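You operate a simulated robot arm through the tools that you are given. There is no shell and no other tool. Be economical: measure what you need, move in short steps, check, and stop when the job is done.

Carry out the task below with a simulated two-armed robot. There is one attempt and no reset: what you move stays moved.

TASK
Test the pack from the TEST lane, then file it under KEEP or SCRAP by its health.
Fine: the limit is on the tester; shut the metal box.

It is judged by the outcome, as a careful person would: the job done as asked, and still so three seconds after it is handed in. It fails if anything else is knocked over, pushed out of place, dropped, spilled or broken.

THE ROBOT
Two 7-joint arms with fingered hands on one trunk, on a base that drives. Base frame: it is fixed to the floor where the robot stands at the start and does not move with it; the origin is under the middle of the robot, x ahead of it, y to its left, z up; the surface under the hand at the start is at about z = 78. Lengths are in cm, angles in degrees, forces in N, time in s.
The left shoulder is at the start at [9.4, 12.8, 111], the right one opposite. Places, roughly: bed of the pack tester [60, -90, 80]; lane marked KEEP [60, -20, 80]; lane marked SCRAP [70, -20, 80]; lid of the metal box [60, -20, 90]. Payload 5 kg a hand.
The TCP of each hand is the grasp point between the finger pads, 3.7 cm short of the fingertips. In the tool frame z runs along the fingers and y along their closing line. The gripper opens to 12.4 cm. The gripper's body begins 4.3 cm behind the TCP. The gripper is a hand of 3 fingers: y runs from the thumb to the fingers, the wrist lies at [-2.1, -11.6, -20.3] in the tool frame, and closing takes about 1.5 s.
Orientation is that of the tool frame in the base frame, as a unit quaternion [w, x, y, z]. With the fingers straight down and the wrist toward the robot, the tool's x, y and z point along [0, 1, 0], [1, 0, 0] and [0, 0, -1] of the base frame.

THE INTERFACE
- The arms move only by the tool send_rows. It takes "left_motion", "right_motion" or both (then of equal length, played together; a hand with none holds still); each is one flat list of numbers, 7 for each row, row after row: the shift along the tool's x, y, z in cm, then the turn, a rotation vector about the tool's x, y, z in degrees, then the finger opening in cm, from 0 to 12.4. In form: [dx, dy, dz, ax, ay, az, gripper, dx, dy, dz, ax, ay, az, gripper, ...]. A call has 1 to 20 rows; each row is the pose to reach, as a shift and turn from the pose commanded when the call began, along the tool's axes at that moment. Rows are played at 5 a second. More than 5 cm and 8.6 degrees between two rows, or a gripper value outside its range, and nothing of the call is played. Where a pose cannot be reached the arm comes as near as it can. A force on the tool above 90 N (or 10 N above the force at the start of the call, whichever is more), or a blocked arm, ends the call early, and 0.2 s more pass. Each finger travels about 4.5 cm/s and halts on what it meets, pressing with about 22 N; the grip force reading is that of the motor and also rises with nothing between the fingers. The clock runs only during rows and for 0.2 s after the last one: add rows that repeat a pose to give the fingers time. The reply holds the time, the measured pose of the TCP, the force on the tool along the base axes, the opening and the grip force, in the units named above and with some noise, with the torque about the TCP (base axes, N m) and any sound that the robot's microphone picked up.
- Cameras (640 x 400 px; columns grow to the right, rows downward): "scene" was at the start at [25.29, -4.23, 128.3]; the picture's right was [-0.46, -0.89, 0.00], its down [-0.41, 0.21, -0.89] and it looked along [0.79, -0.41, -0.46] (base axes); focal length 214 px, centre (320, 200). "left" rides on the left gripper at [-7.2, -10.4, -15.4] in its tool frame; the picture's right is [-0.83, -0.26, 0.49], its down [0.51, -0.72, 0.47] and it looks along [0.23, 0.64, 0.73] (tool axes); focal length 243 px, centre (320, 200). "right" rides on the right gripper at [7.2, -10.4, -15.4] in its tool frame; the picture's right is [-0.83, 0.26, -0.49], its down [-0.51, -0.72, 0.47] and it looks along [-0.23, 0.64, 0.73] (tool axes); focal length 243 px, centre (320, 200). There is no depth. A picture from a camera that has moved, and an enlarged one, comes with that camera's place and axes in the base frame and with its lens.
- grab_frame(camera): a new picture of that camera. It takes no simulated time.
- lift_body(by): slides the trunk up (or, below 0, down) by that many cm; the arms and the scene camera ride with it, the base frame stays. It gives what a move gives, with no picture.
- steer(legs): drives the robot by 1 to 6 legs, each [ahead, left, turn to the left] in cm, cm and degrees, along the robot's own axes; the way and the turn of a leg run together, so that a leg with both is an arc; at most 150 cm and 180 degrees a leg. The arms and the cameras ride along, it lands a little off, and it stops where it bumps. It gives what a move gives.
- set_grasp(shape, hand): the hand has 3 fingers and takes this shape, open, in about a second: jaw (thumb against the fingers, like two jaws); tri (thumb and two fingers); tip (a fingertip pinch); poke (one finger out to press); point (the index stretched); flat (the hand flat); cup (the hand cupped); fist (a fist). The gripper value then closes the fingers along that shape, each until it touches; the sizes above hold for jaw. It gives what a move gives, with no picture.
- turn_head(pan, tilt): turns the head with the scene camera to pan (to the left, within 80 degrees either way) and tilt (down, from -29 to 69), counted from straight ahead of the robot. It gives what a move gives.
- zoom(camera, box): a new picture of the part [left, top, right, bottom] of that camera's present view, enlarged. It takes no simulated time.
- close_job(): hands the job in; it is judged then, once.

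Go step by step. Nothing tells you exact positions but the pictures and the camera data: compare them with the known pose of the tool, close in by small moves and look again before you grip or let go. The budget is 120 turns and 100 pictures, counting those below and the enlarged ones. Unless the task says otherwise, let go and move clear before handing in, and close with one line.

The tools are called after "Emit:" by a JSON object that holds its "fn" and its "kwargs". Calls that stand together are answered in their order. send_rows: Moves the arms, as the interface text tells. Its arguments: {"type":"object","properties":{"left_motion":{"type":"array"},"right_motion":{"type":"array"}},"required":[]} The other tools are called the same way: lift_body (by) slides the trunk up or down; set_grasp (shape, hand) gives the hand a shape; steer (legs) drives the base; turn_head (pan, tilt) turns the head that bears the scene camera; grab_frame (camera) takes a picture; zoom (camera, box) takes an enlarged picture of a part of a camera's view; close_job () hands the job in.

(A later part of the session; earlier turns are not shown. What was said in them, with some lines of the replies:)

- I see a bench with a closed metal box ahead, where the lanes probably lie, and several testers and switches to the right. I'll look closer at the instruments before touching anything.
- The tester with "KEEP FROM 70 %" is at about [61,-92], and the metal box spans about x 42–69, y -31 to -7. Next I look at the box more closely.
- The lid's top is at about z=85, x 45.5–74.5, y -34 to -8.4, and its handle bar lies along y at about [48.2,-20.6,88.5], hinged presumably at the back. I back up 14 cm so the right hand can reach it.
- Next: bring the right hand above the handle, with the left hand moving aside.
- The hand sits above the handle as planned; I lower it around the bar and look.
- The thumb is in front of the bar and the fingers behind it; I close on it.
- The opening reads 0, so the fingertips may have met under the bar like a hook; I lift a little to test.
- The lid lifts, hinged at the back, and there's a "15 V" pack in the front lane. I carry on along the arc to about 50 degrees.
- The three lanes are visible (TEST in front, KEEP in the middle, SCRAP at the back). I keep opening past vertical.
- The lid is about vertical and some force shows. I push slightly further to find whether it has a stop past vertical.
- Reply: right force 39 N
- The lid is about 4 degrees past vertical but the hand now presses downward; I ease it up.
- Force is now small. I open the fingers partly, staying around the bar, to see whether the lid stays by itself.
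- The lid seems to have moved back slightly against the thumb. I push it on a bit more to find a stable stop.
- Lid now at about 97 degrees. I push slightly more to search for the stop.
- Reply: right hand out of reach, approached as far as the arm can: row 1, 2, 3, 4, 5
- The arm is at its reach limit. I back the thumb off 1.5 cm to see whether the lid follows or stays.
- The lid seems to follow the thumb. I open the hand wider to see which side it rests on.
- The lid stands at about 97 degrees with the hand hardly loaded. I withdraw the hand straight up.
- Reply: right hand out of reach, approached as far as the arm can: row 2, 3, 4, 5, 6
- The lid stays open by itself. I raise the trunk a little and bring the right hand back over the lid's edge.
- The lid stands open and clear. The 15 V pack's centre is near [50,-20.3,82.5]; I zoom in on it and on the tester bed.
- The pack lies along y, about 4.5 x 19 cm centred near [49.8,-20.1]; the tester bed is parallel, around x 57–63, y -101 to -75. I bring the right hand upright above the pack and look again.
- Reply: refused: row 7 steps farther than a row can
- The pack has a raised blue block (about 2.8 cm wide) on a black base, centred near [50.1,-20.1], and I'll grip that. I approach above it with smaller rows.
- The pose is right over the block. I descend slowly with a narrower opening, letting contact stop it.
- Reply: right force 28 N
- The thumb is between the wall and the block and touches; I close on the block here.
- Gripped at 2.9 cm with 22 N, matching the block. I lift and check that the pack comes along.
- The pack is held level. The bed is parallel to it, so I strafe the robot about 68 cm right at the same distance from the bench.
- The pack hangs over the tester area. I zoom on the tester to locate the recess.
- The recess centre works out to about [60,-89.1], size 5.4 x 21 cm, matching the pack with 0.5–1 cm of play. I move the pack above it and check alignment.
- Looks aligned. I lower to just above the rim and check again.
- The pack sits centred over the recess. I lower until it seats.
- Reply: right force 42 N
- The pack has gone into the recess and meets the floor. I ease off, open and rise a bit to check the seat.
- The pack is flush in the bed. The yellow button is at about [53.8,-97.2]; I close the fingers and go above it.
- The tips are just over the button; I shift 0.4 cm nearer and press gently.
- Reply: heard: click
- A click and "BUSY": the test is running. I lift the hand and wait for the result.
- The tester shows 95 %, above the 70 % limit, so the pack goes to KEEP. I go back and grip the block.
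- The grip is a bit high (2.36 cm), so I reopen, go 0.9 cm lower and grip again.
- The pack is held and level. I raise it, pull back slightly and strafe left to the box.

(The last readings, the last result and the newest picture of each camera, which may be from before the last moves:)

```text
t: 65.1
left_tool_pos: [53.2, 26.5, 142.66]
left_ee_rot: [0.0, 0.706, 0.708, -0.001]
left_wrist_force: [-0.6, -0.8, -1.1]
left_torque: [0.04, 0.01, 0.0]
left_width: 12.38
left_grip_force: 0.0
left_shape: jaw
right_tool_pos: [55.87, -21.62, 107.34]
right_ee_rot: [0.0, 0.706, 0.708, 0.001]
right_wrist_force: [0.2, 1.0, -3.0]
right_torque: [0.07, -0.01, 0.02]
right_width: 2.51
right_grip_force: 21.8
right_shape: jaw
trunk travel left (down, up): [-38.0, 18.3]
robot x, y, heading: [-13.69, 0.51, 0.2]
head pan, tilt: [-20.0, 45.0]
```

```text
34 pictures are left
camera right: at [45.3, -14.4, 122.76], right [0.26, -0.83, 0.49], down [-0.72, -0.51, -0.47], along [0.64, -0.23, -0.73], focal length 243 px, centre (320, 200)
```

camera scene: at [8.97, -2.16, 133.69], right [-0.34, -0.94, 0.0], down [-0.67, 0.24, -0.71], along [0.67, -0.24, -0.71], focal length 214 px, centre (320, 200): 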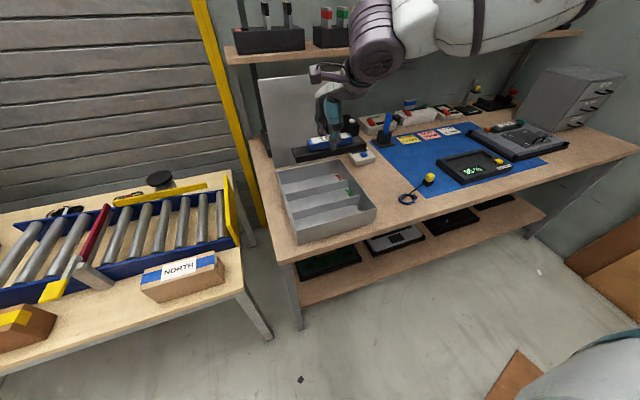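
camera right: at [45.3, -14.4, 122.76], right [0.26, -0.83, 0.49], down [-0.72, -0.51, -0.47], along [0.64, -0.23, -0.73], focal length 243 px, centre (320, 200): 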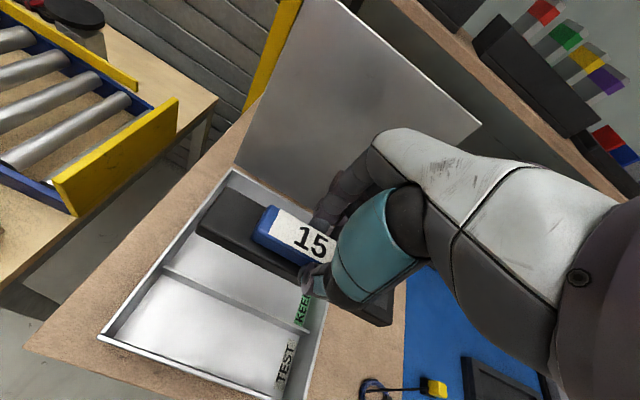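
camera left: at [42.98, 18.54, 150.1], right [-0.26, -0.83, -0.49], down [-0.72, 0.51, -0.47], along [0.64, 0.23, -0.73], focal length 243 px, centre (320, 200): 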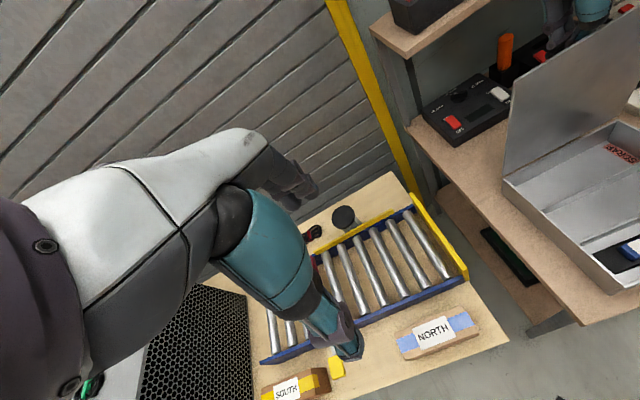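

The hand is back above the open box with the pack. KEEP's centre is about [59,-20.3]; I lower to just over the walls and check.

Emit:
{"fn": "send_rows", "kwargs": {"right_motion": [0.7, 1.6, 0, 0, 0, 0, 0, 1.3, 3.1, 1, 0, 0, 0, 0, 1.3, 3.1, 5, 0, 0, 0, 0, 1.3, 3.1, 9, 0, 0, 0, 0, 1.3, 3.1, 13, 0, 0, 0, 0, 1.3, 3.1, 15.3, 0, 0, 0, 0, 1.3, 3.1, 15.3, 0, 0, 0, 0]}}

Emit:
{"fn": "zoom", "kwargs": {"camera": "scene", "box": [270, 130, 390, 245]}}

Emit:
{"fn": "zoom", "kwargs": {"camera": "right", "box": [100, 120, 400, 400]}}

```text
t: 66.7
left_tool_pos: [53.24, 26.73, 142.66]
left_ee_rot: [0.0, 0.705, 0.709, 0.0]
left_wrist_force: [-0.2, 0.3, 0.0]
left_torque: [-0.02, 0.0, 0.01]
left_width: 12.38
left_grip_force: 0.1
left_shape: jaw
right_tool_pos: [58.8, -20.39, 92.22]
right_ee_rot: [0.001, 0.706, 0.708, 0.002]
right_wrist_force: [0.2, 0.6, -2.3]
right_torque: [-0.03, -0.02, 0.01]
right_width: 2.51
right_grip_force: 21.9
right_shape: jaw
trunk travel left (down, up): [-38.0, 18.3]
robot x, y, heading: [-14.1, 0.41, 0.2]
head pan, tilt: [-20.0, 45.0]
```

```text
3.48 times, centred on (330, 188) of scene
camera zoom: at [8.93, -2.08, 133.71], right [-0.34, -0.94, 0.0], down [-0.67, 0.24, -0.71], along [0.67, -0.24, -0.71], focal length 746 px, centre (285, 244)
```

zoom: 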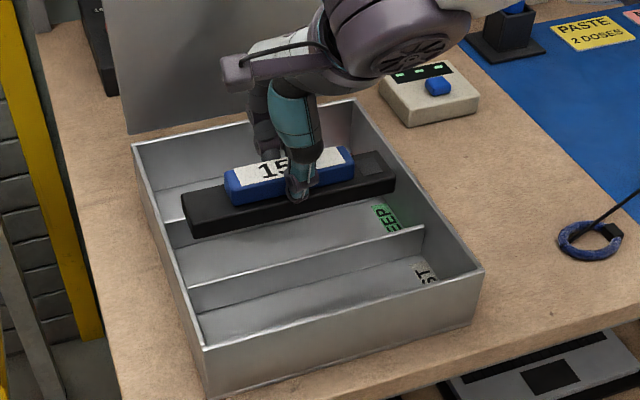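

```text
1.43 times, centred on (250, 260) of right
camera zoom: at [48.29, -13.07, 107.58], right [0.26, -0.83, 0.49], down [-0.72, -0.51, -0.47], along [0.64, -0.23, -0.73], focal length 347 px, centre (420, 114)
```

zoom: 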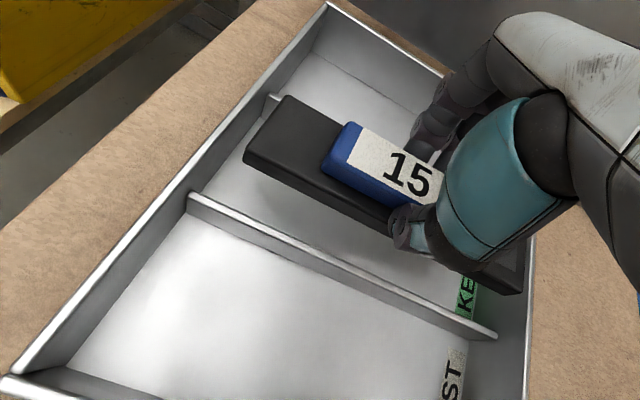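

The pack is centred over KEEP, between dividers at about x 54.3 and 63.3. I lower it until it touches the floor.

Emit:
{"fn": "send_rows", "kwargs": {"right_motion": [0, 0, 2, 0, 0, 0, 0, 0, 0, 4, 0, 0, 0, 0, 0, 0, 5, 0, 0, 0, 0, 0, 0, 5.8, 0, 0, 0, 0, 0, 0, 6.4, 0, 0, 0, 0, 0, 0, 6.9, 0, 0, 0, 0, 0, 0, 7.4, 0, 0, 0, 0, 0, 0, 7.8, 0, 0, 0, 0]}}

Emit:
{"fn": "zoom", "kwargs": {"camera": "right", "box": [100, 120, 400, 400]}}

```text
t: 68.5
left_tool_pos: [53.1, 26.65, 142.7]
left_ee_rot: [0.0, 0.705, 0.709, 0.0]
left_wrist_force: [-0.6, 0.1, 1.0]
left_torque: [0.0, -0.02, 0.04]
left_width: 12.36
left_grip_force: 0.0
left_shape: jaw
right_tool_pos: [58.97, -20.29, 84.63]
right_ee_rot: [0.002, 0.706, 0.708, 0.002]
right_wrist_force: [-1.0, -0.7, 4.8]
right_torque: [0.03, -0.13, -0.02]
right_width: 2.49
right_grip_force: 22.1
right_shape: jaw
trunk travel left (down, up): [-38.0, 18.3]
robot x, y, heading: [-13.98, 0.75, 0.1]
head pan, tilt: [-20.0, 45.0]
```

```text
1.43 times, centred on (250, 260) of right
camera zoom: at [48.4, -13.01, 99.88], right [0.26, -0.83, 0.49], down [-0.72, -0.51, -0.48], along [0.65, -0.23, -0.73], focal length 347 px, centre (420, 114)
```

zoom: 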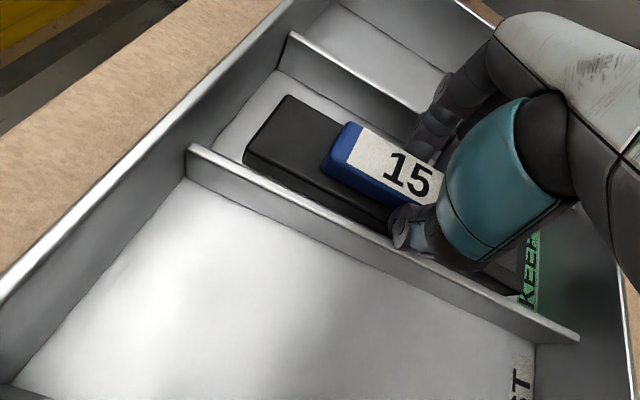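

The pack rests on the KEEP lane floor. I release it and rise clear.

Emit:
{"fn": "send_rows", "kwargs": {"right_motion": [0, 0, 0, 0, 0, 0, 2.5, 0, 0, 0, 0, 0, 0, 3.5, 0, 0, 0, 0, 0, 0, 4.5, 0, 0, 0, 0, 0, 0, 4.5, 0, 0, -2, 0, 0, 0, 4.5, 0, 0, -6, 0, 0, 0, 4.5, 0, 0, -10, 0, 0, 0, 4.5, 0, 0, -14, 0, 0, 0, 4.5, 0, -4, -17, 0, 0, 0, 4.5, 0, -8, -20, 0, 0, 0, 4.5, 0, -11, -23, 0, 0, 0, 4.5]}}

Emit:
{"fn": "zoom", "kwargs": {"camera": "scene", "box": [240, 60, 400, 245]}}

Emit:
{"fn": "grab_frame", "kwargs": {"camera": "right"}}

```text
t: 70.9
left_tool_pos: [52.99, 26.71, 142.77]
left_ee_rot: [0.001, 0.706, 0.709, 0.001]
left_wrist_force: [-0.7, -0.7, 0.4]
left_torque: [0.0, -0.05, 0.04]
left_width: 12.36
left_grip_force: 0.1
left_shape: jaw
right_tool_pos: [47.85, -20.42, 107.69]
right_ee_rot: [0.0, 0.706, 0.708, 0.002]
right_wrist_force: [-0.4, 0.7, -0.7]
right_torque: [-0.02, -0.02, -0.01]
right_width: 4.5
right_grip_force: 0.1
right_shape: jaw
trunk travel left (down, up): [-38.0, 18.3]
robot x, y, heading: [-14.11, 0.55, 0.5]
head pan, tilt: [-20.0, 45.0]
```

```text
2.16 times, centred on (320, 152) of scene
camera zoom: at [8.75, -2.07, 133.74], right [-0.34, -0.94, 0.0], down [-0.66, 0.24, -0.71], along [0.67, -0.24, -0.71], focal length 464 px, centre (320, 303)
```

zoom: 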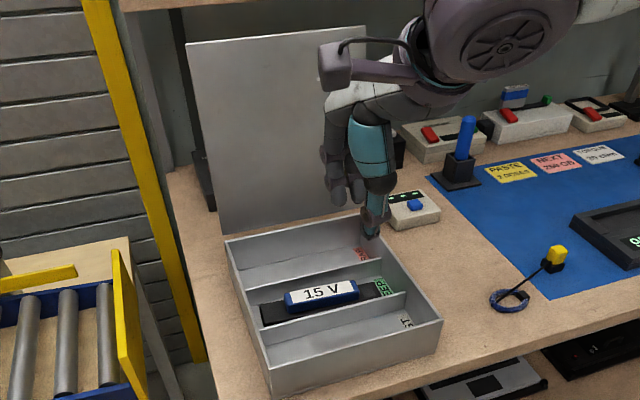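

```text
29 pictures are left
camera right: at [37.28, -13.19, 123.0], right [0.26, -0.83, 0.49], down [-0.72, -0.51, -0.47], along [0.64, -0.23, -0.73], focal length 243 px, centre (320, 200)
```

right: 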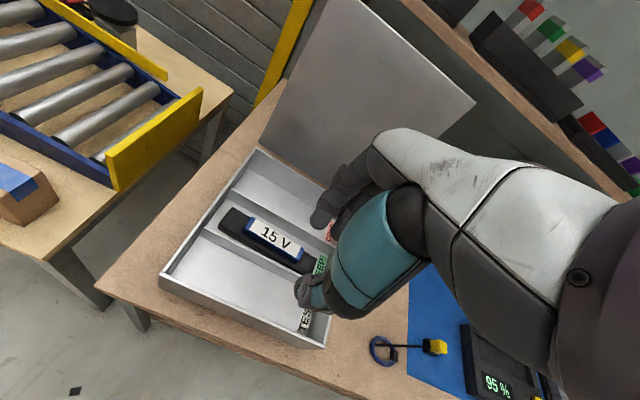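

The 15 V pack lies in KEEP with nothing else disturbed. Now to shut the lid: I raise the right hand over the lid's top edge to re-grip the handle from above.

Emit:
{"fn": "send_rows", "kwargs": {"right_motion": [0, 0, -4, 0, 0, 0, 4.5, 0, 0, -8, 0, 0, 0, 4.5, 0, 0, -12, 0, 0, 0, 4.5, 0, 0, -16, 0, 0, 0, 4.5, 0, 4.5, -17, 0, 0, 0, 4.5, 0, 9, -17, 0, 0, 0, 4.5, 0, 13.5, -17, 0, 0, 0, 4.5, 0, 18, -17, 0, 0, 0, 4.5, 0, 22.5, -17, 0, 0, 0, 4.5, 0, 27, -17, 0, 0, 0, 4.5, 0, 31, -17, 0, 0, 0, 4.5, 0, 34.3, -17, 0, 0, 0, 4.5, 0, 34.3, -17, 0, 0, 0, 4.5]}}

Emit:
{"fn": "grab_frame", "kwargs": {"camera": "right"}}

Emit:
{"fn": "grab_frame", "kwargs": {"camera": "left"}}

```text
t: 73.7
left_tool_pos: [53.09, 26.64, 142.82]
left_ee_rot: [0.0, 0.706, 0.708, -0.001]
left_wrist_force: [-0.5, 0.9, 0.4]
left_torque: [-0.04, -0.02, 0.01]
left_width: 12.38
left_grip_force: 0.1
left_shape: jaw
right_tool_pos: [82.17, -20.54, 124.38]
right_ee_rot: [0.001, 0.706, 0.708, 0.002]
right_wrist_force: [-0.3, -0.2, -0.7]
right_torque: [0.0, -0.04, -0.02]
right_width: 4.52
right_grip_force: 0.1
right_shape: jaw
trunk travel left (down, up): [-38.0, 18.3]
robot x, y, heading: [-14.01, 0.58, 0.0]
head pan, tilt: [-20.0, 45.0]
```

```text
28 pictures are left
camera right: at [71.62, -13.2, 139.71], right [0.26, -0.83, 0.49], down [-0.72, -0.51, -0.47], along [0.64, -0.23, -0.73], focal length 243 px, centre (320, 200)
```

right: 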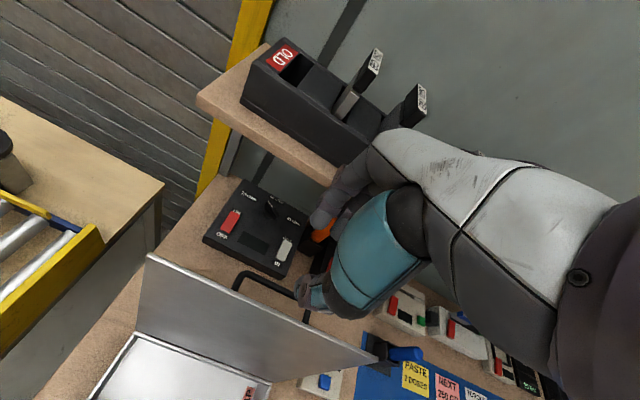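

```text
27 pictures are left
camera left: at [42.71, 19.3, 158.2], right [-0.26, -0.83, -0.49], down [-0.72, 0.5, -0.47], along [0.64, 0.23, -0.73], focal length 243 px, centre (320, 200)
```

left: 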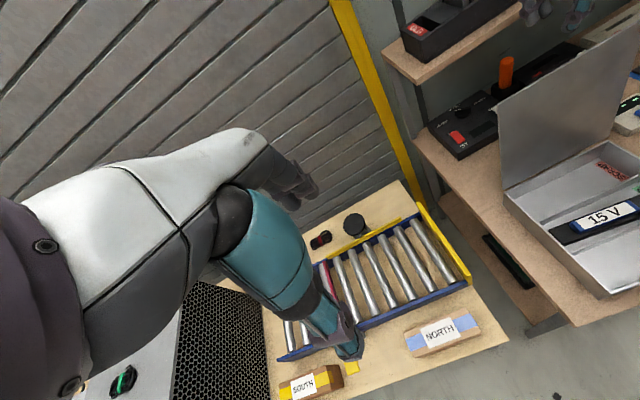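

The bar is at about [81.1,-20.6,110.4] and the lid's top edge at [77.6, .., 115.7]. I lower with a 4 cm opening so the thumb enters between lid and bar.

Emit:
{"fn": "send_rows", "kwargs": {"right_motion": [0, -0.2, 3, 0, 0, 0, 4, 0, -0.2, 6, 0, 0, 0, 4, 0, -0.2, 8, 0, 0, 0, 4, 0, -0.2, 10, 0, 0, 0, 4, 0, -0.2, 11.2, 0, 0, 0, 4, 0, -0.2, 11.9, 0, 0, 0, 4, 0, -0.2, 11.9, 0, 0, 0, 4]}}

Emit:
{"fn": "zoom", "kwargs": {"camera": "right", "box": [80, 160, 400, 400]}}

```text
t: 75.3
left_tool_pos: [52.12, 26.99, 143.17]
left_ee_rot: [0.003, 0.705, 0.709, 0.002]
left_wrist_force: [-0.2, 0.2, 0.1]
left_torque: [0.01, 0.01, -0.03]
left_width: 12.37
left_grip_force: 0.0
left_shape: jaw
right_tool_pos: [81.37, -19.75, 114.87]
right_ee_rot: [0.008, 0.705, 0.709, 0.012]
right_wrist_force: [6.3, 3.3, 89.8]
right_torque: [-0.43, 4.48, -0.28]
right_width: 4.02
right_grip_force: 0.1
right_shape: jaw
trunk travel left (down, up): [-38.0, 18.3]
robot x, y, heading: [-13.97, 0.38, 0.5]
head pan, tilt: [-20.0, 45.0]
```

```text
1.67 times, centred on (240, 280) of right
camera zoom: at [70.38, -12.57, 129.99], right [0.25, -0.83, 0.49], down [-0.71, -0.51, -0.49], along [0.66, -0.22, -0.71], focal length 404 px, centre (453, 67)
```

zoom: 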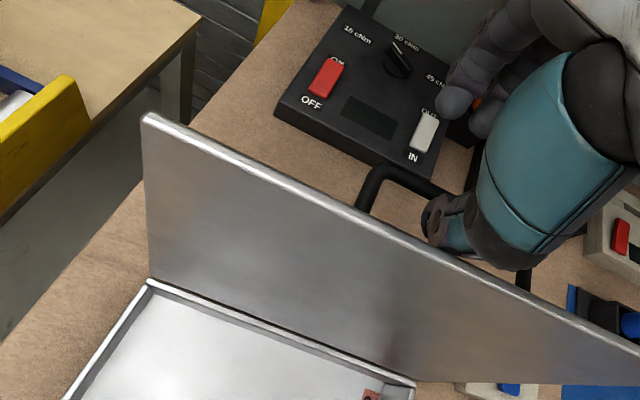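

The hand's thumb base met the lid's top edge. I back up at once and retry 1.5 cm further back with a 6.4 cm opening, as when I released it.

Emit:
{"fn": "send_rows", "kwargs": {"right_motion": [0, 0, -2, 0, 0, 0, 4, 0, 0, -4, 0, 0, 0, 5, 0, 0.7, -4, 0, 0, 0, 6.4, 0, 1.4, -4, 0, 0, 0, 6.4, 0, 1.4, -4, 0, 0, 0, 6.4]}}

Emit:
{"fn": "zoom", "kwargs": {"camera": "right", "box": [80, 160, 400, 400]}}

Emit:
{"fn": "zoom", "kwargs": {"camera": "left", "box": [480, 0, 640, 100]}}

```text
t: 76.5
left_tool_pos: [53.3, 26.74, 142.65]
left_ee_rot: [0.0, 0.705, 0.709, 0.0]
left_wrist_force: [0.3, 0.0, -0.7]
left_torque: [0.01, 0.01, 0.02]
left_width: 12.37
left_grip_force: 0.0
left_shape: jaw
right_tool_pos: [83.35, -20.32, 116.29]
right_ee_rot: [0.001, 0.706, 0.708, 0.0]
right_wrist_force: [0.5, 0.3, -0.2]
right_torque: [0.01, 0.04, -0.02]
right_width: 6.35
right_grip_force: 0.0
right_shape: jaw
trunk travel left (down, up): [-38.0, 18.3]
robot x, y, heading: [-13.97, 0.55, 0.1]
head pan, tilt: [-20.0, 45.0]
```

```text
1.67 times, centred on (240, 280) of right
camera zoom: at [72.87, -13.0, 131.79], right [0.26, -0.83, 0.49], down [-0.72, -0.51, -0.47], along [0.64, -0.23, -0.73], focal length 404 px, centre (453, 67)
```

zoom: 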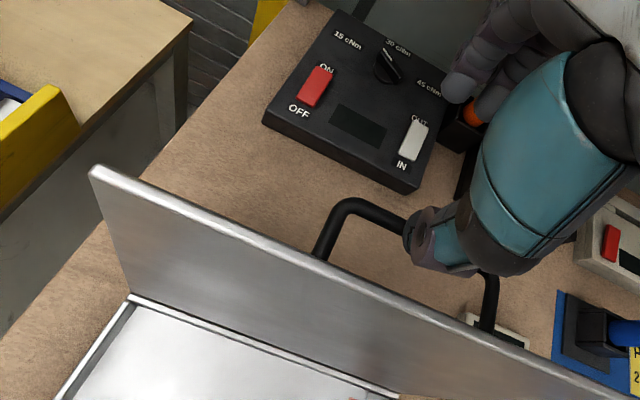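

```text
4.00 times, centred on (560, 50) of left
camera zoom: at [42.88, 19.32, 158.11], right [-0.26, -0.83, -0.49], down [-0.72, 0.5, -0.47], along [0.64, 0.23, -0.73], focal length 970 px, centre (-640, 800)
```

zoom: 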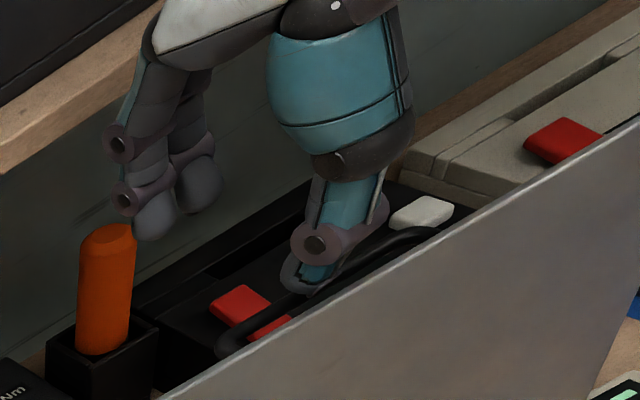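

The gap is tight, so I replicate exactly the pose at which I released the handle (x=84.5, opening 6), descending in stages.

Emit:
{"fn": "send_rows", "kwargs": {"right_motion": [0, 1.15, 0, 0, 0, 0, 6, 0, 1.15, 0.8, 0, 0, 0, 6, 0, 1.15, 1.6, 0, 0, 0, 6]}}

Emit:
{"fn": "zoom", "kwargs": {"camera": "left", "box": [480, 0, 640, 100]}}

Emit:
{"fn": "zoom", "kwargs": {"camera": "right", "box": [200, 200, 400, 360]}}

```text
t: 77.3
left_tool_pos: [53.13, 26.69, 142.94]
left_ee_rot: [0.0, 0.705, 0.709, 0.001]
left_wrist_force: [0.2, 0.5, 0.0]
left_torque: [-0.01, -0.01, 0.01]
left_width: 12.38
left_grip_force: 0.1
left_shape: jaw
right_tool_pos: [84.49, -20.18, 115.13]
right_ee_rot: [0.001, 0.705, 0.709, 0.001]
right_wrist_force: [0.3, -0.4, -0.4]
right_torque: [-0.04, -0.01, -0.02]
right_width: 5.99
right_grip_force: 0.0
right_shape: jaw
trunk travel left (down, up): [-38.0, 18.3]
robot x, y, heading: [-14.05, 0.49, 0.1]
head pan, tilt: [-20.0, 45.0]
```

```text
4.00 times, centred on (560, 50) of left
camera zoom: at [42.7, 19.39, 158.18], right [-0.26, -0.83, -0.49], down [-0.72, 0.5, -0.47], along [0.64, 0.23, -0.73], focal length 970 px, centre (-640, 800)
```

zoom: 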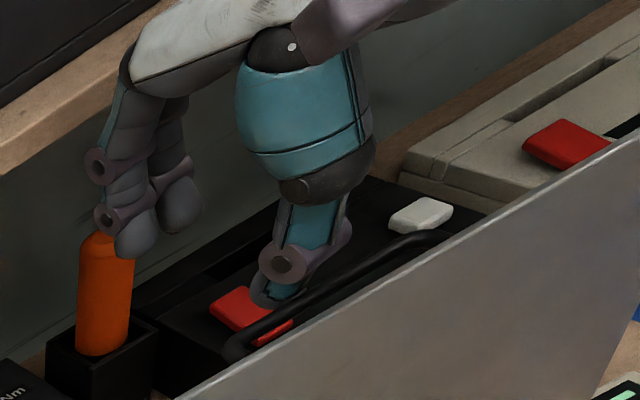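

```text
2.50 times, centred on (300, 280) of right
camera zoom: at [73.96, -12.92, 130.38], right [0.26, -0.83, 0.49], down [-0.72, -0.51, -0.47], along [0.64, -0.23, -0.73], focal length 606 px, centre (370, 0)
```

zoom: 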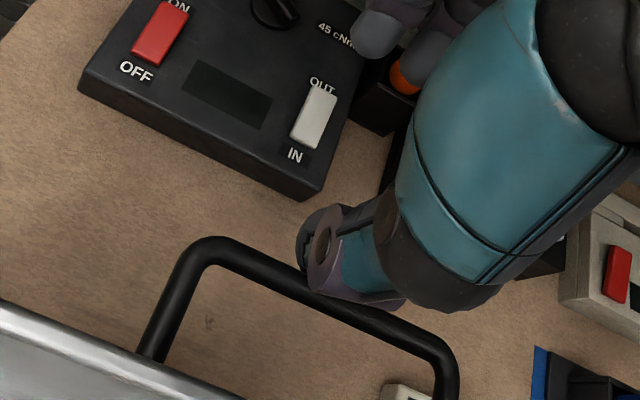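

Here the thumb would go behind the bar. The lid has stayed wherever it was put and weighs almost nothing on the hand, so I'll close the fingers, lower them behind the bar and pull it forward slowly.

Emit:
{"fn": "send_rows", "kwargs": {"right_motion": [0, 0.2, 0, 0, 0, 0, 3, 0, 0.2, 0, 0, 0, 0, 1, 0, 0.2, 0, 0, 0, 0, 0, 0, 0.2, 0, 0, 0, 0, 0, 0, 0.2, 1, 0, 0, 0, 0, 0, 0.2, 2, 0, 0, 0, 0, 0, 0.2, 2.5, 0, 0, 0, 0]}}

Emit:
{"fn": "zoom", "kwargs": {"camera": "right", "box": [120, 200, 400, 400]}}

```text
t: 78.9
left_tool_pos: [53.12, 26.61, 142.56]
left_ee_rot: [0.0, 0.706, 0.709, -0.001]
left_wrist_force: [-0.9, 0.8, -0.5]
left_torque: [0.0, 0.01, 0.02]
left_width: 12.35
left_grip_force: 0.2
left_shape: jaw
right_tool_pos: [84.71, -20.18, 112.3]
right_ee_rot: [0.0, 0.705, 0.709, 0.002]
right_wrist_force: [0.1, 0.5, 0.2]
right_torque: [-0.03, 0.02, 0.0]
right_width: 0.01
right_grip_force: 21.7
right_shape: jaw
trunk travel left (down, up): [-38.0, 18.3]
robot x, y, heading: [-14.16, 0.79, 0.3]
head pan, tilt: [-20.0, 45.0]
```

```text
2.00 times, centred on (260, 300) of right
camera zoom: at [74.18, -12.89, 127.76], right [0.26, -0.83, 0.49], down [-0.72, -0.51, -0.47], along [0.64, -0.23, -0.73], focal length 485 px, centre (440, 0)
```

zoom: 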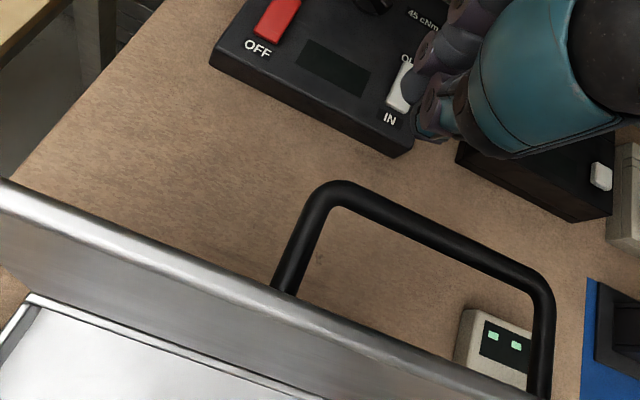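

The closed fingers are behind the bar. I pull forward a first stretch and check.

Emit:
{"fn": "send_rows", "kwargs": {"right_motion": [0, -1, 0, 0, 0, 0, 0, 0, -2, -0.2, 0, 0, 0, 0, 0, -3.5, -0.4, 0, 0, 0, 0, 0, -5, -0.7, 0, 0, 0, 0, 0, -6.5, -0.9, 0, 0, 0, 0, 0, -8, -1, 0, 0, 0, 0, 0, -9.5, -0.9, 0, 0, 0, 0]}}

Emit:
{"fn": "grab_frame", "kwargs": {"camera": "right"}}

Emit:
{"fn": "grab_frame", "kwargs": {"camera": "left"}}

```text
t: 80.5
left_tool_pos: [53.11, 26.64, 142.84]
left_ee_rot: [0.0, 0.705, 0.709, 0.001]
left_wrist_force: [-0.6, -0.3, 1.3]
left_torque: [-0.01, -0.01, 0.01]
left_width: 12.36
left_grip_force: 0.0
left_shape: jaw
right_tool_pos: [74.95, -20.25, 113.28]
right_ee_rot: [0.001, 0.707, 0.708, 0.001]
right_wrist_force: [-1.3, -0.3, -0.3]
right_torque: [0.02, 0.0, 0.03]
right_width: 0.0
right_grip_force: 21.9
right_shape: jaw
trunk travel left (down, up): [-38.0, 18.3]
robot x, y, heading: [-14.09, 0.42, 0.4]
head pan, tilt: [-20.0, 45.0]
```

```text
20 pictures are left
camera right: at [64.44, -13.05, 128.65], right [0.26, -0.83, 0.49], down [-0.72, -0.51, -0.47], along [0.64, -0.23, -0.73], focal length 243 px, centre (320, 200)
```

right: 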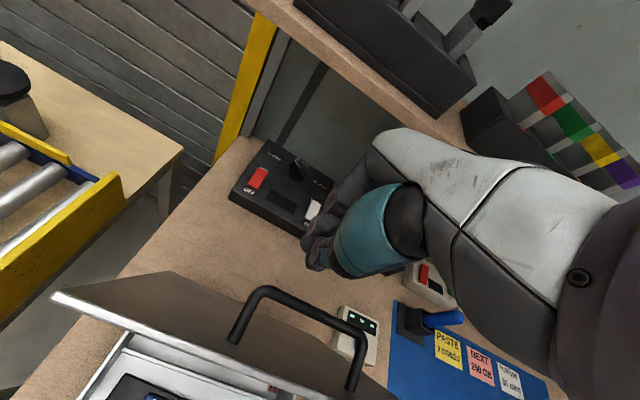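

```text
19 pictures are left
camera left: at [42.73, 19.32, 158.17], right [-0.26, -0.83, -0.49], down [-0.72, 0.5, -0.47], along [0.64, 0.24, -0.73], focal length 243 px, centre (320, 200)
```

left: 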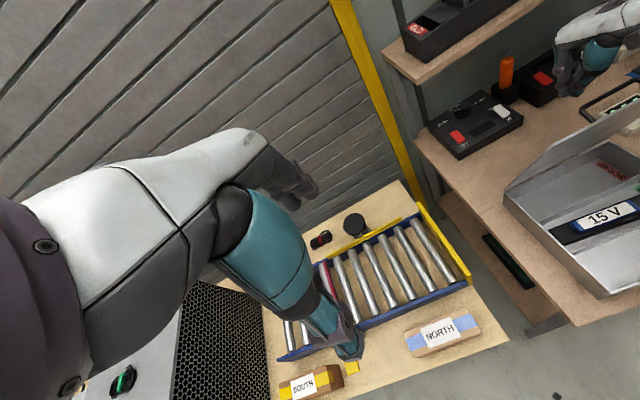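

The lid has swung ahead of the fingers to about 72 degrees. I open the fingers in place and see whether it is still moving.

Emit:
{"fn": "send_rows", "kwargs": {"right_motion": [0, 0, -1, 0, 0, 0, 2, 0, 0, -3, 0, 0, 0, 4, 0, 0, -3, 0, 0, 0, 5.5]}}

Emit:
{"fn": "grab_frame", "kwargs": {"camera": "right"}}

```text
t: 81.3
left_tool_pos: [53.19, 26.71, 142.66]
left_ee_rot: [-0.001, 0.706, 0.709, 0.0]
left_wrist_force: [-0.4, -0.5, 0.2]
left_torque: [0.0, 0.02, -0.02]
left_width: 12.37
left_grip_force: 0.1
left_shape: jaw
right_tool_pos: [75.25, -20.4, 116.32]
right_ee_rot: [0.0, 0.707, 0.708, 0.0]
right_wrist_force: [0.5, 0.0, -0.1]
right_torque: [0.02, -0.02, 0.0]
right_width: 4.27
right_grip_force: 0.1
right_shape: jaw
trunk travel left (down, up): [-38.0, 18.3]
robot x, y, heading: [-14.24, 0.66, 0.4]
head pan, tilt: [-20.0, 45.0]
```

```text
18 pictures are left
camera right: at [64.72, -13.09, 131.67], right [0.26, -0.83, 0.49], down [-0.72, -0.51, -0.47], along [0.64, -0.23, -0.73], focal length 243 px, centre (320, 200)
```

right: 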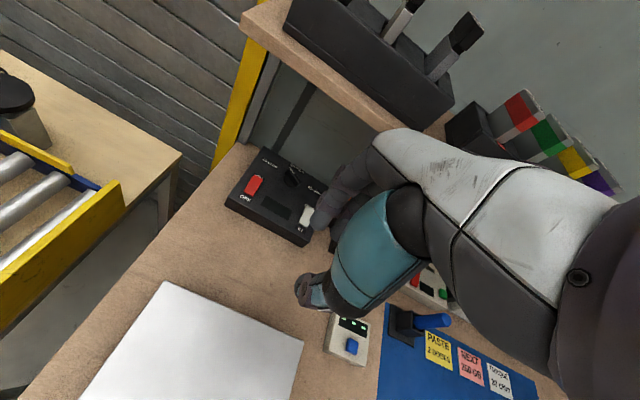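

The lid has swung shut on its own. I bring the hand back clear and check the box.

Emit:
{"fn": "send_rows", "kwargs": {"right_motion": [0, -4, -2, 0, 0, 0, 6, 0, -8, -4, 0, 0, 0, 6, -3, -12, -6, 0, 0, 0, 6, -6, -15, -8, 0, 0, 0, 6, -10, -17, -8, 0, 0, 0, 6, -14, -18, -8, 0, 0, 0, 6, -18, -18, -8, 0, 0, 0, 6, -22, -18, -8, 0, 0, 0, 6]}}

Emit:
{"fn": "grab_frame", "kwargs": {"camera": "scene"}}

Emit:
{"fn": "zoom", "kwargs": {"camera": "scene", "box": [260, 130, 400, 250]}}

Emit:
{"fn": "grab_frame", "kwargs": {"camera": "right"}}

```text
refused: row 3 steps farther than a row can; nothing moved
```

```text
17 pictures are left
camera scene: at [8.99, -2.13, 133.69], right [-0.34, -0.94, 0.0], down [-0.67, 0.24, -0.71], along [0.67, -0.24, -0.71], focal length 214 px, centre (320, 200)
```

scene: 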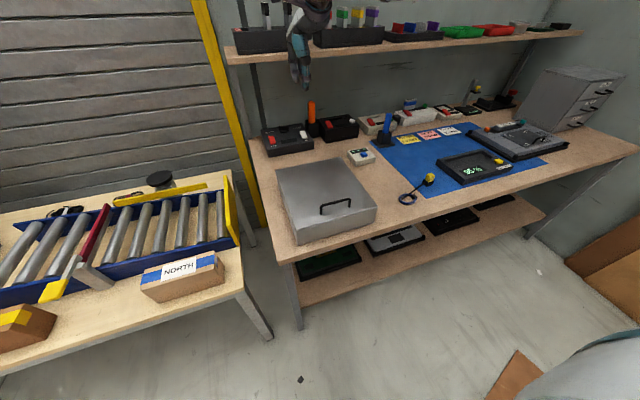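

```text
3.33 times, centred on (330, 190) of scene
camera zoom: at [8.99, -2.13, 133.69], right [-0.34, -0.94, 0.0], down [-0.67, 0.24, -0.71], along [0.67, -0.24, -0.71], focal length 715 px, centre (287, 233)
```

zoom: 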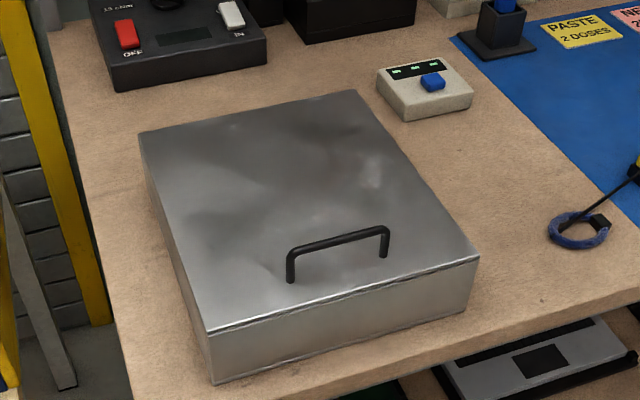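

```text
15 pictures are left
camera right: at [64.72, -13.09, 131.67], right [0.26, -0.83, 0.49], down [-0.72, -0.51, -0.47], along [0.64, -0.23, -0.73], focal length 243 px, centre (320, 200)
```

right: 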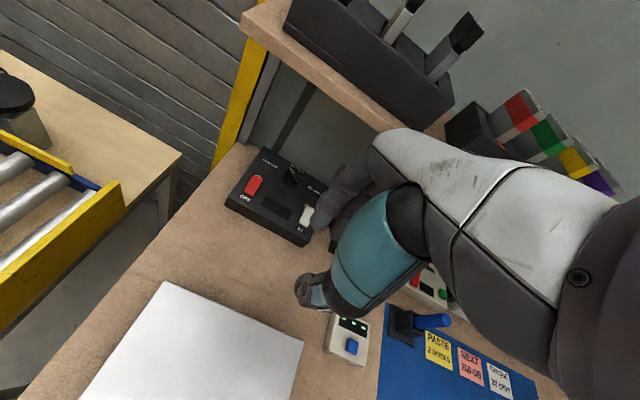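

The box looks shut and nothing else has moved. I bring the closed hand over the lid and touch it lightly behind the handle to confirm that it is fully down.

Emit:
{"fn": "send_rows", "kwargs": {"right_motion": [0, -4, 0, 0, 0, 0, 4, 0, -8, 0, 0, 0, 0, 2, 0, -12, 2, 0, 0, 0, 0, 0, -16, 4, 0, 0, 0, 0, 0, -20, 6, 0, 0, 0, 0, 0, -22, 10, 0, 0, 0, 0, 0, -22, 14, 0, 0, 0, 0, 0, -22, 18, 0, 0, 0, 0, 0, -22, 22, 0, 0, 0, 0, 0, -22, 25, 0, 0, 0, 0, 0, -22, 26.5, 0, 0, 0, 0]}}

Emit:
{"fn": "send_rows", "kwargs": {"right_motion": [0, 0, 0.4, 0, 0, 0, 0, 0, 0, 0.8, 0, 0, 0, 0, 0, 0, 1.1, 0, 0, 0, 0, 0, 0, 1.4, 0, 0, 0, 0]}}

Emit:
{"fn": "zoom", "kwargs": {"camera": "scene", "box": [270, 160, 390, 250]}}

```text
t: 83.7
left_tool_pos: [52.88, 26.74, 143.03]
left_ee_rot: [0.001, 0.705, 0.709, 0.002]
left_wrist_force: [-1.2, 0.2, -0.4]
left_torque: [0.01, -0.04, 0.0]
left_width: 12.37
left_grip_force: 0.1
left_shape: jaw
right_tool_pos: [53.28, -20.06, 90.07]
right_ee_rot: [0.003, 0.706, 0.708, 0.004]
right_wrist_force: [4.5, -0.5, 17.4]
right_torque: [0.05, 0.02, -0.04]
right_width: 0.01
right_grip_force: 22.0
right_shape: jaw
trunk travel left (down, up): [-38.0, 18.3]
robot x, y, heading: [-13.75, 0.78, 0.2]
head pan, tilt: [-20.0, 45.0]
```

```text
t: 84.5
left_tool_pos: [52.81, 26.63, 142.83]
left_ee_rot: [0.0, 0.706, 0.708, 0.001]
left_wrist_force: [1.2, -0.2, -0.3]
left_torque: [0.02, 0.1, -0.04]
left_width: 12.36
left_grip_force: 0.1
left_shape: jaw
right_tool_pos: [53.6, -20.0, 89.96]
right_ee_rot: [0.007, 0.705, 0.709, 0.012]
right_wrist_force: [-16.1, -1.7, 54.4]
right_torque: [0.04, 1.35, 0.06]
right_width: 0.0
right_grip_force: 22.2
right_shape: jaw
trunk travel left (down, up): [-38.0, 18.3]
robot x, y, heading: [-14.3, 0.32, 0.1]
head pan, tilt: [-20.0, 45.0]
stopped in row 4 (right hand): the force on the tool passed its limit at 93 N (the readings are from after the stop); the commanded pose is now the measured one
```

```text
4.44 times, centred on (330, 205) of scene
camera zoom: at [8.52, -2.1, 133.75], right [-0.34, -0.94, 0.0], down [-0.66, 0.24, -0.71], along [0.67, -0.24, -0.71], focal length 953 px, centre (276, 178)
```

zoom: 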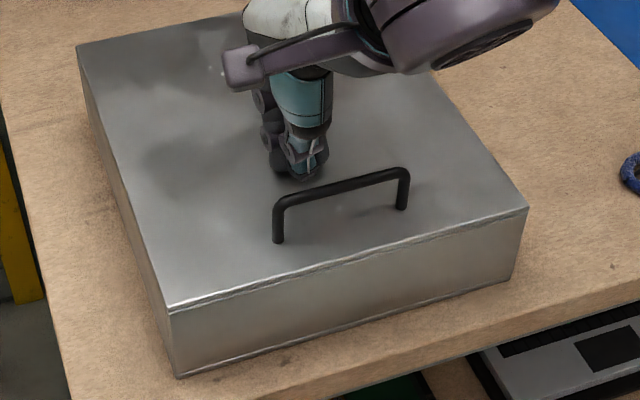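

The lid is firm and fully seated. I withdraw the hand up and clear, then take a last look.

Emit:
{"fn": "send_rows", "kwargs": {"right_motion": [0, 0, -3, 0, 0, 0, 0, 0, 0, -7, 0, 0, 0, 0, 0, 0, -11, 0, 0, 0, 0, 0, 0, -15, 0, 0, 0, 2, -4, 0, -18, 0, 0, 0, 4, -8, 0, -20, 0, 0, 0, 6, -12, 0, -22, 0, 0, 0, 6, -16, 0, -24, 0, 0, 0, 6, -20, 0, -24, 0, 0, 0, 6]}}

Emit:
{"fn": "grab_frame", "kwargs": {"camera": "scene"}}

Emit:
{"fn": "zoom", "kwargs": {"camera": "scene", "box": [260, 130, 400, 250]}}

```text
t: 86.5
left_tool_pos: [53.12, 26.24, 142.84]
left_ee_rot: [-0.001, 0.705, 0.709, 0.001]
left_wrist_force: [-0.1, -1.4, -0.8]
left_torque: [0.05, 0.01, -0.01]
left_width: 12.37
left_grip_force: 0.0
left_shape: jaw
right_tool_pos: [53.43, -40.44, 113.14]
right_ee_rot: [0.004, 0.706, 0.709, 0.008]
right_wrist_force: [-0.6, 0.5, -1.2]
right_torque: [0.03, 0.01, 0.01]
right_width: 5.96
right_grip_force: 0.1
right_shape: jaw
trunk travel left (down, up): [-38.0, 18.3]
robot x, y, heading: [-13.93, 0.48, 0.1]
head pan, tilt: [-20.0, 45.0]
```

```text
13 pictures are left
camera scene: at [8.91, -2.36, 133.7], right [-0.34, -0.94, 0.0], down [-0.67, 0.24, -0.71], along [0.67, -0.24, -0.71], focal length 214 px, centre (320, 200)
```

scene: 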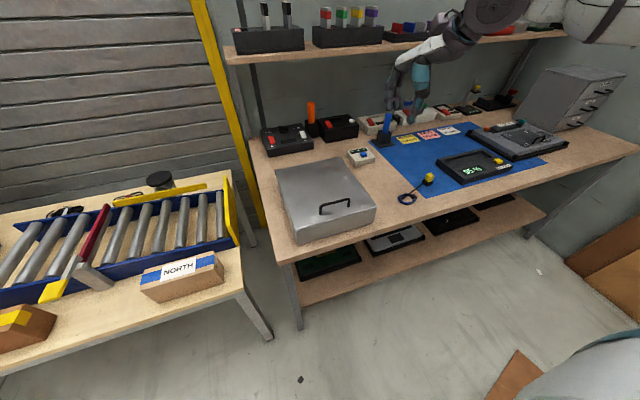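

```text
3.33 times, centred on (330, 190) of scene
camera zoom: at [8.91, -2.36, 133.7], right [-0.34, -0.94, 0.0], down [-0.67, 0.24, -0.71], along [0.67, -0.24, -0.71], focal length 715 px, centre (287, 233)
```

zoom: 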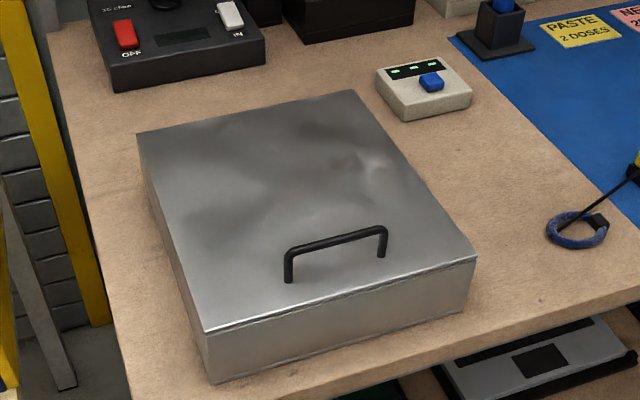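

The metal box is shut in its place, the pack lies in KEEP, and both hands are clear, so I hand the job in.

Emit:
{"fn": "close_job", "kwargs": {}}

```text
The job is handed in.
```

The pack tested at 95 %, above the tester's "KEEP FROM 70 %" limit, so I filed it in the KEEP lane and shut the metal box. The lid swung shut on its own for the last part of its travel. I then pressed down on it to check it was closed, a bit harder than I meant to. The last pictures show the box in place and nothing else disturbed.
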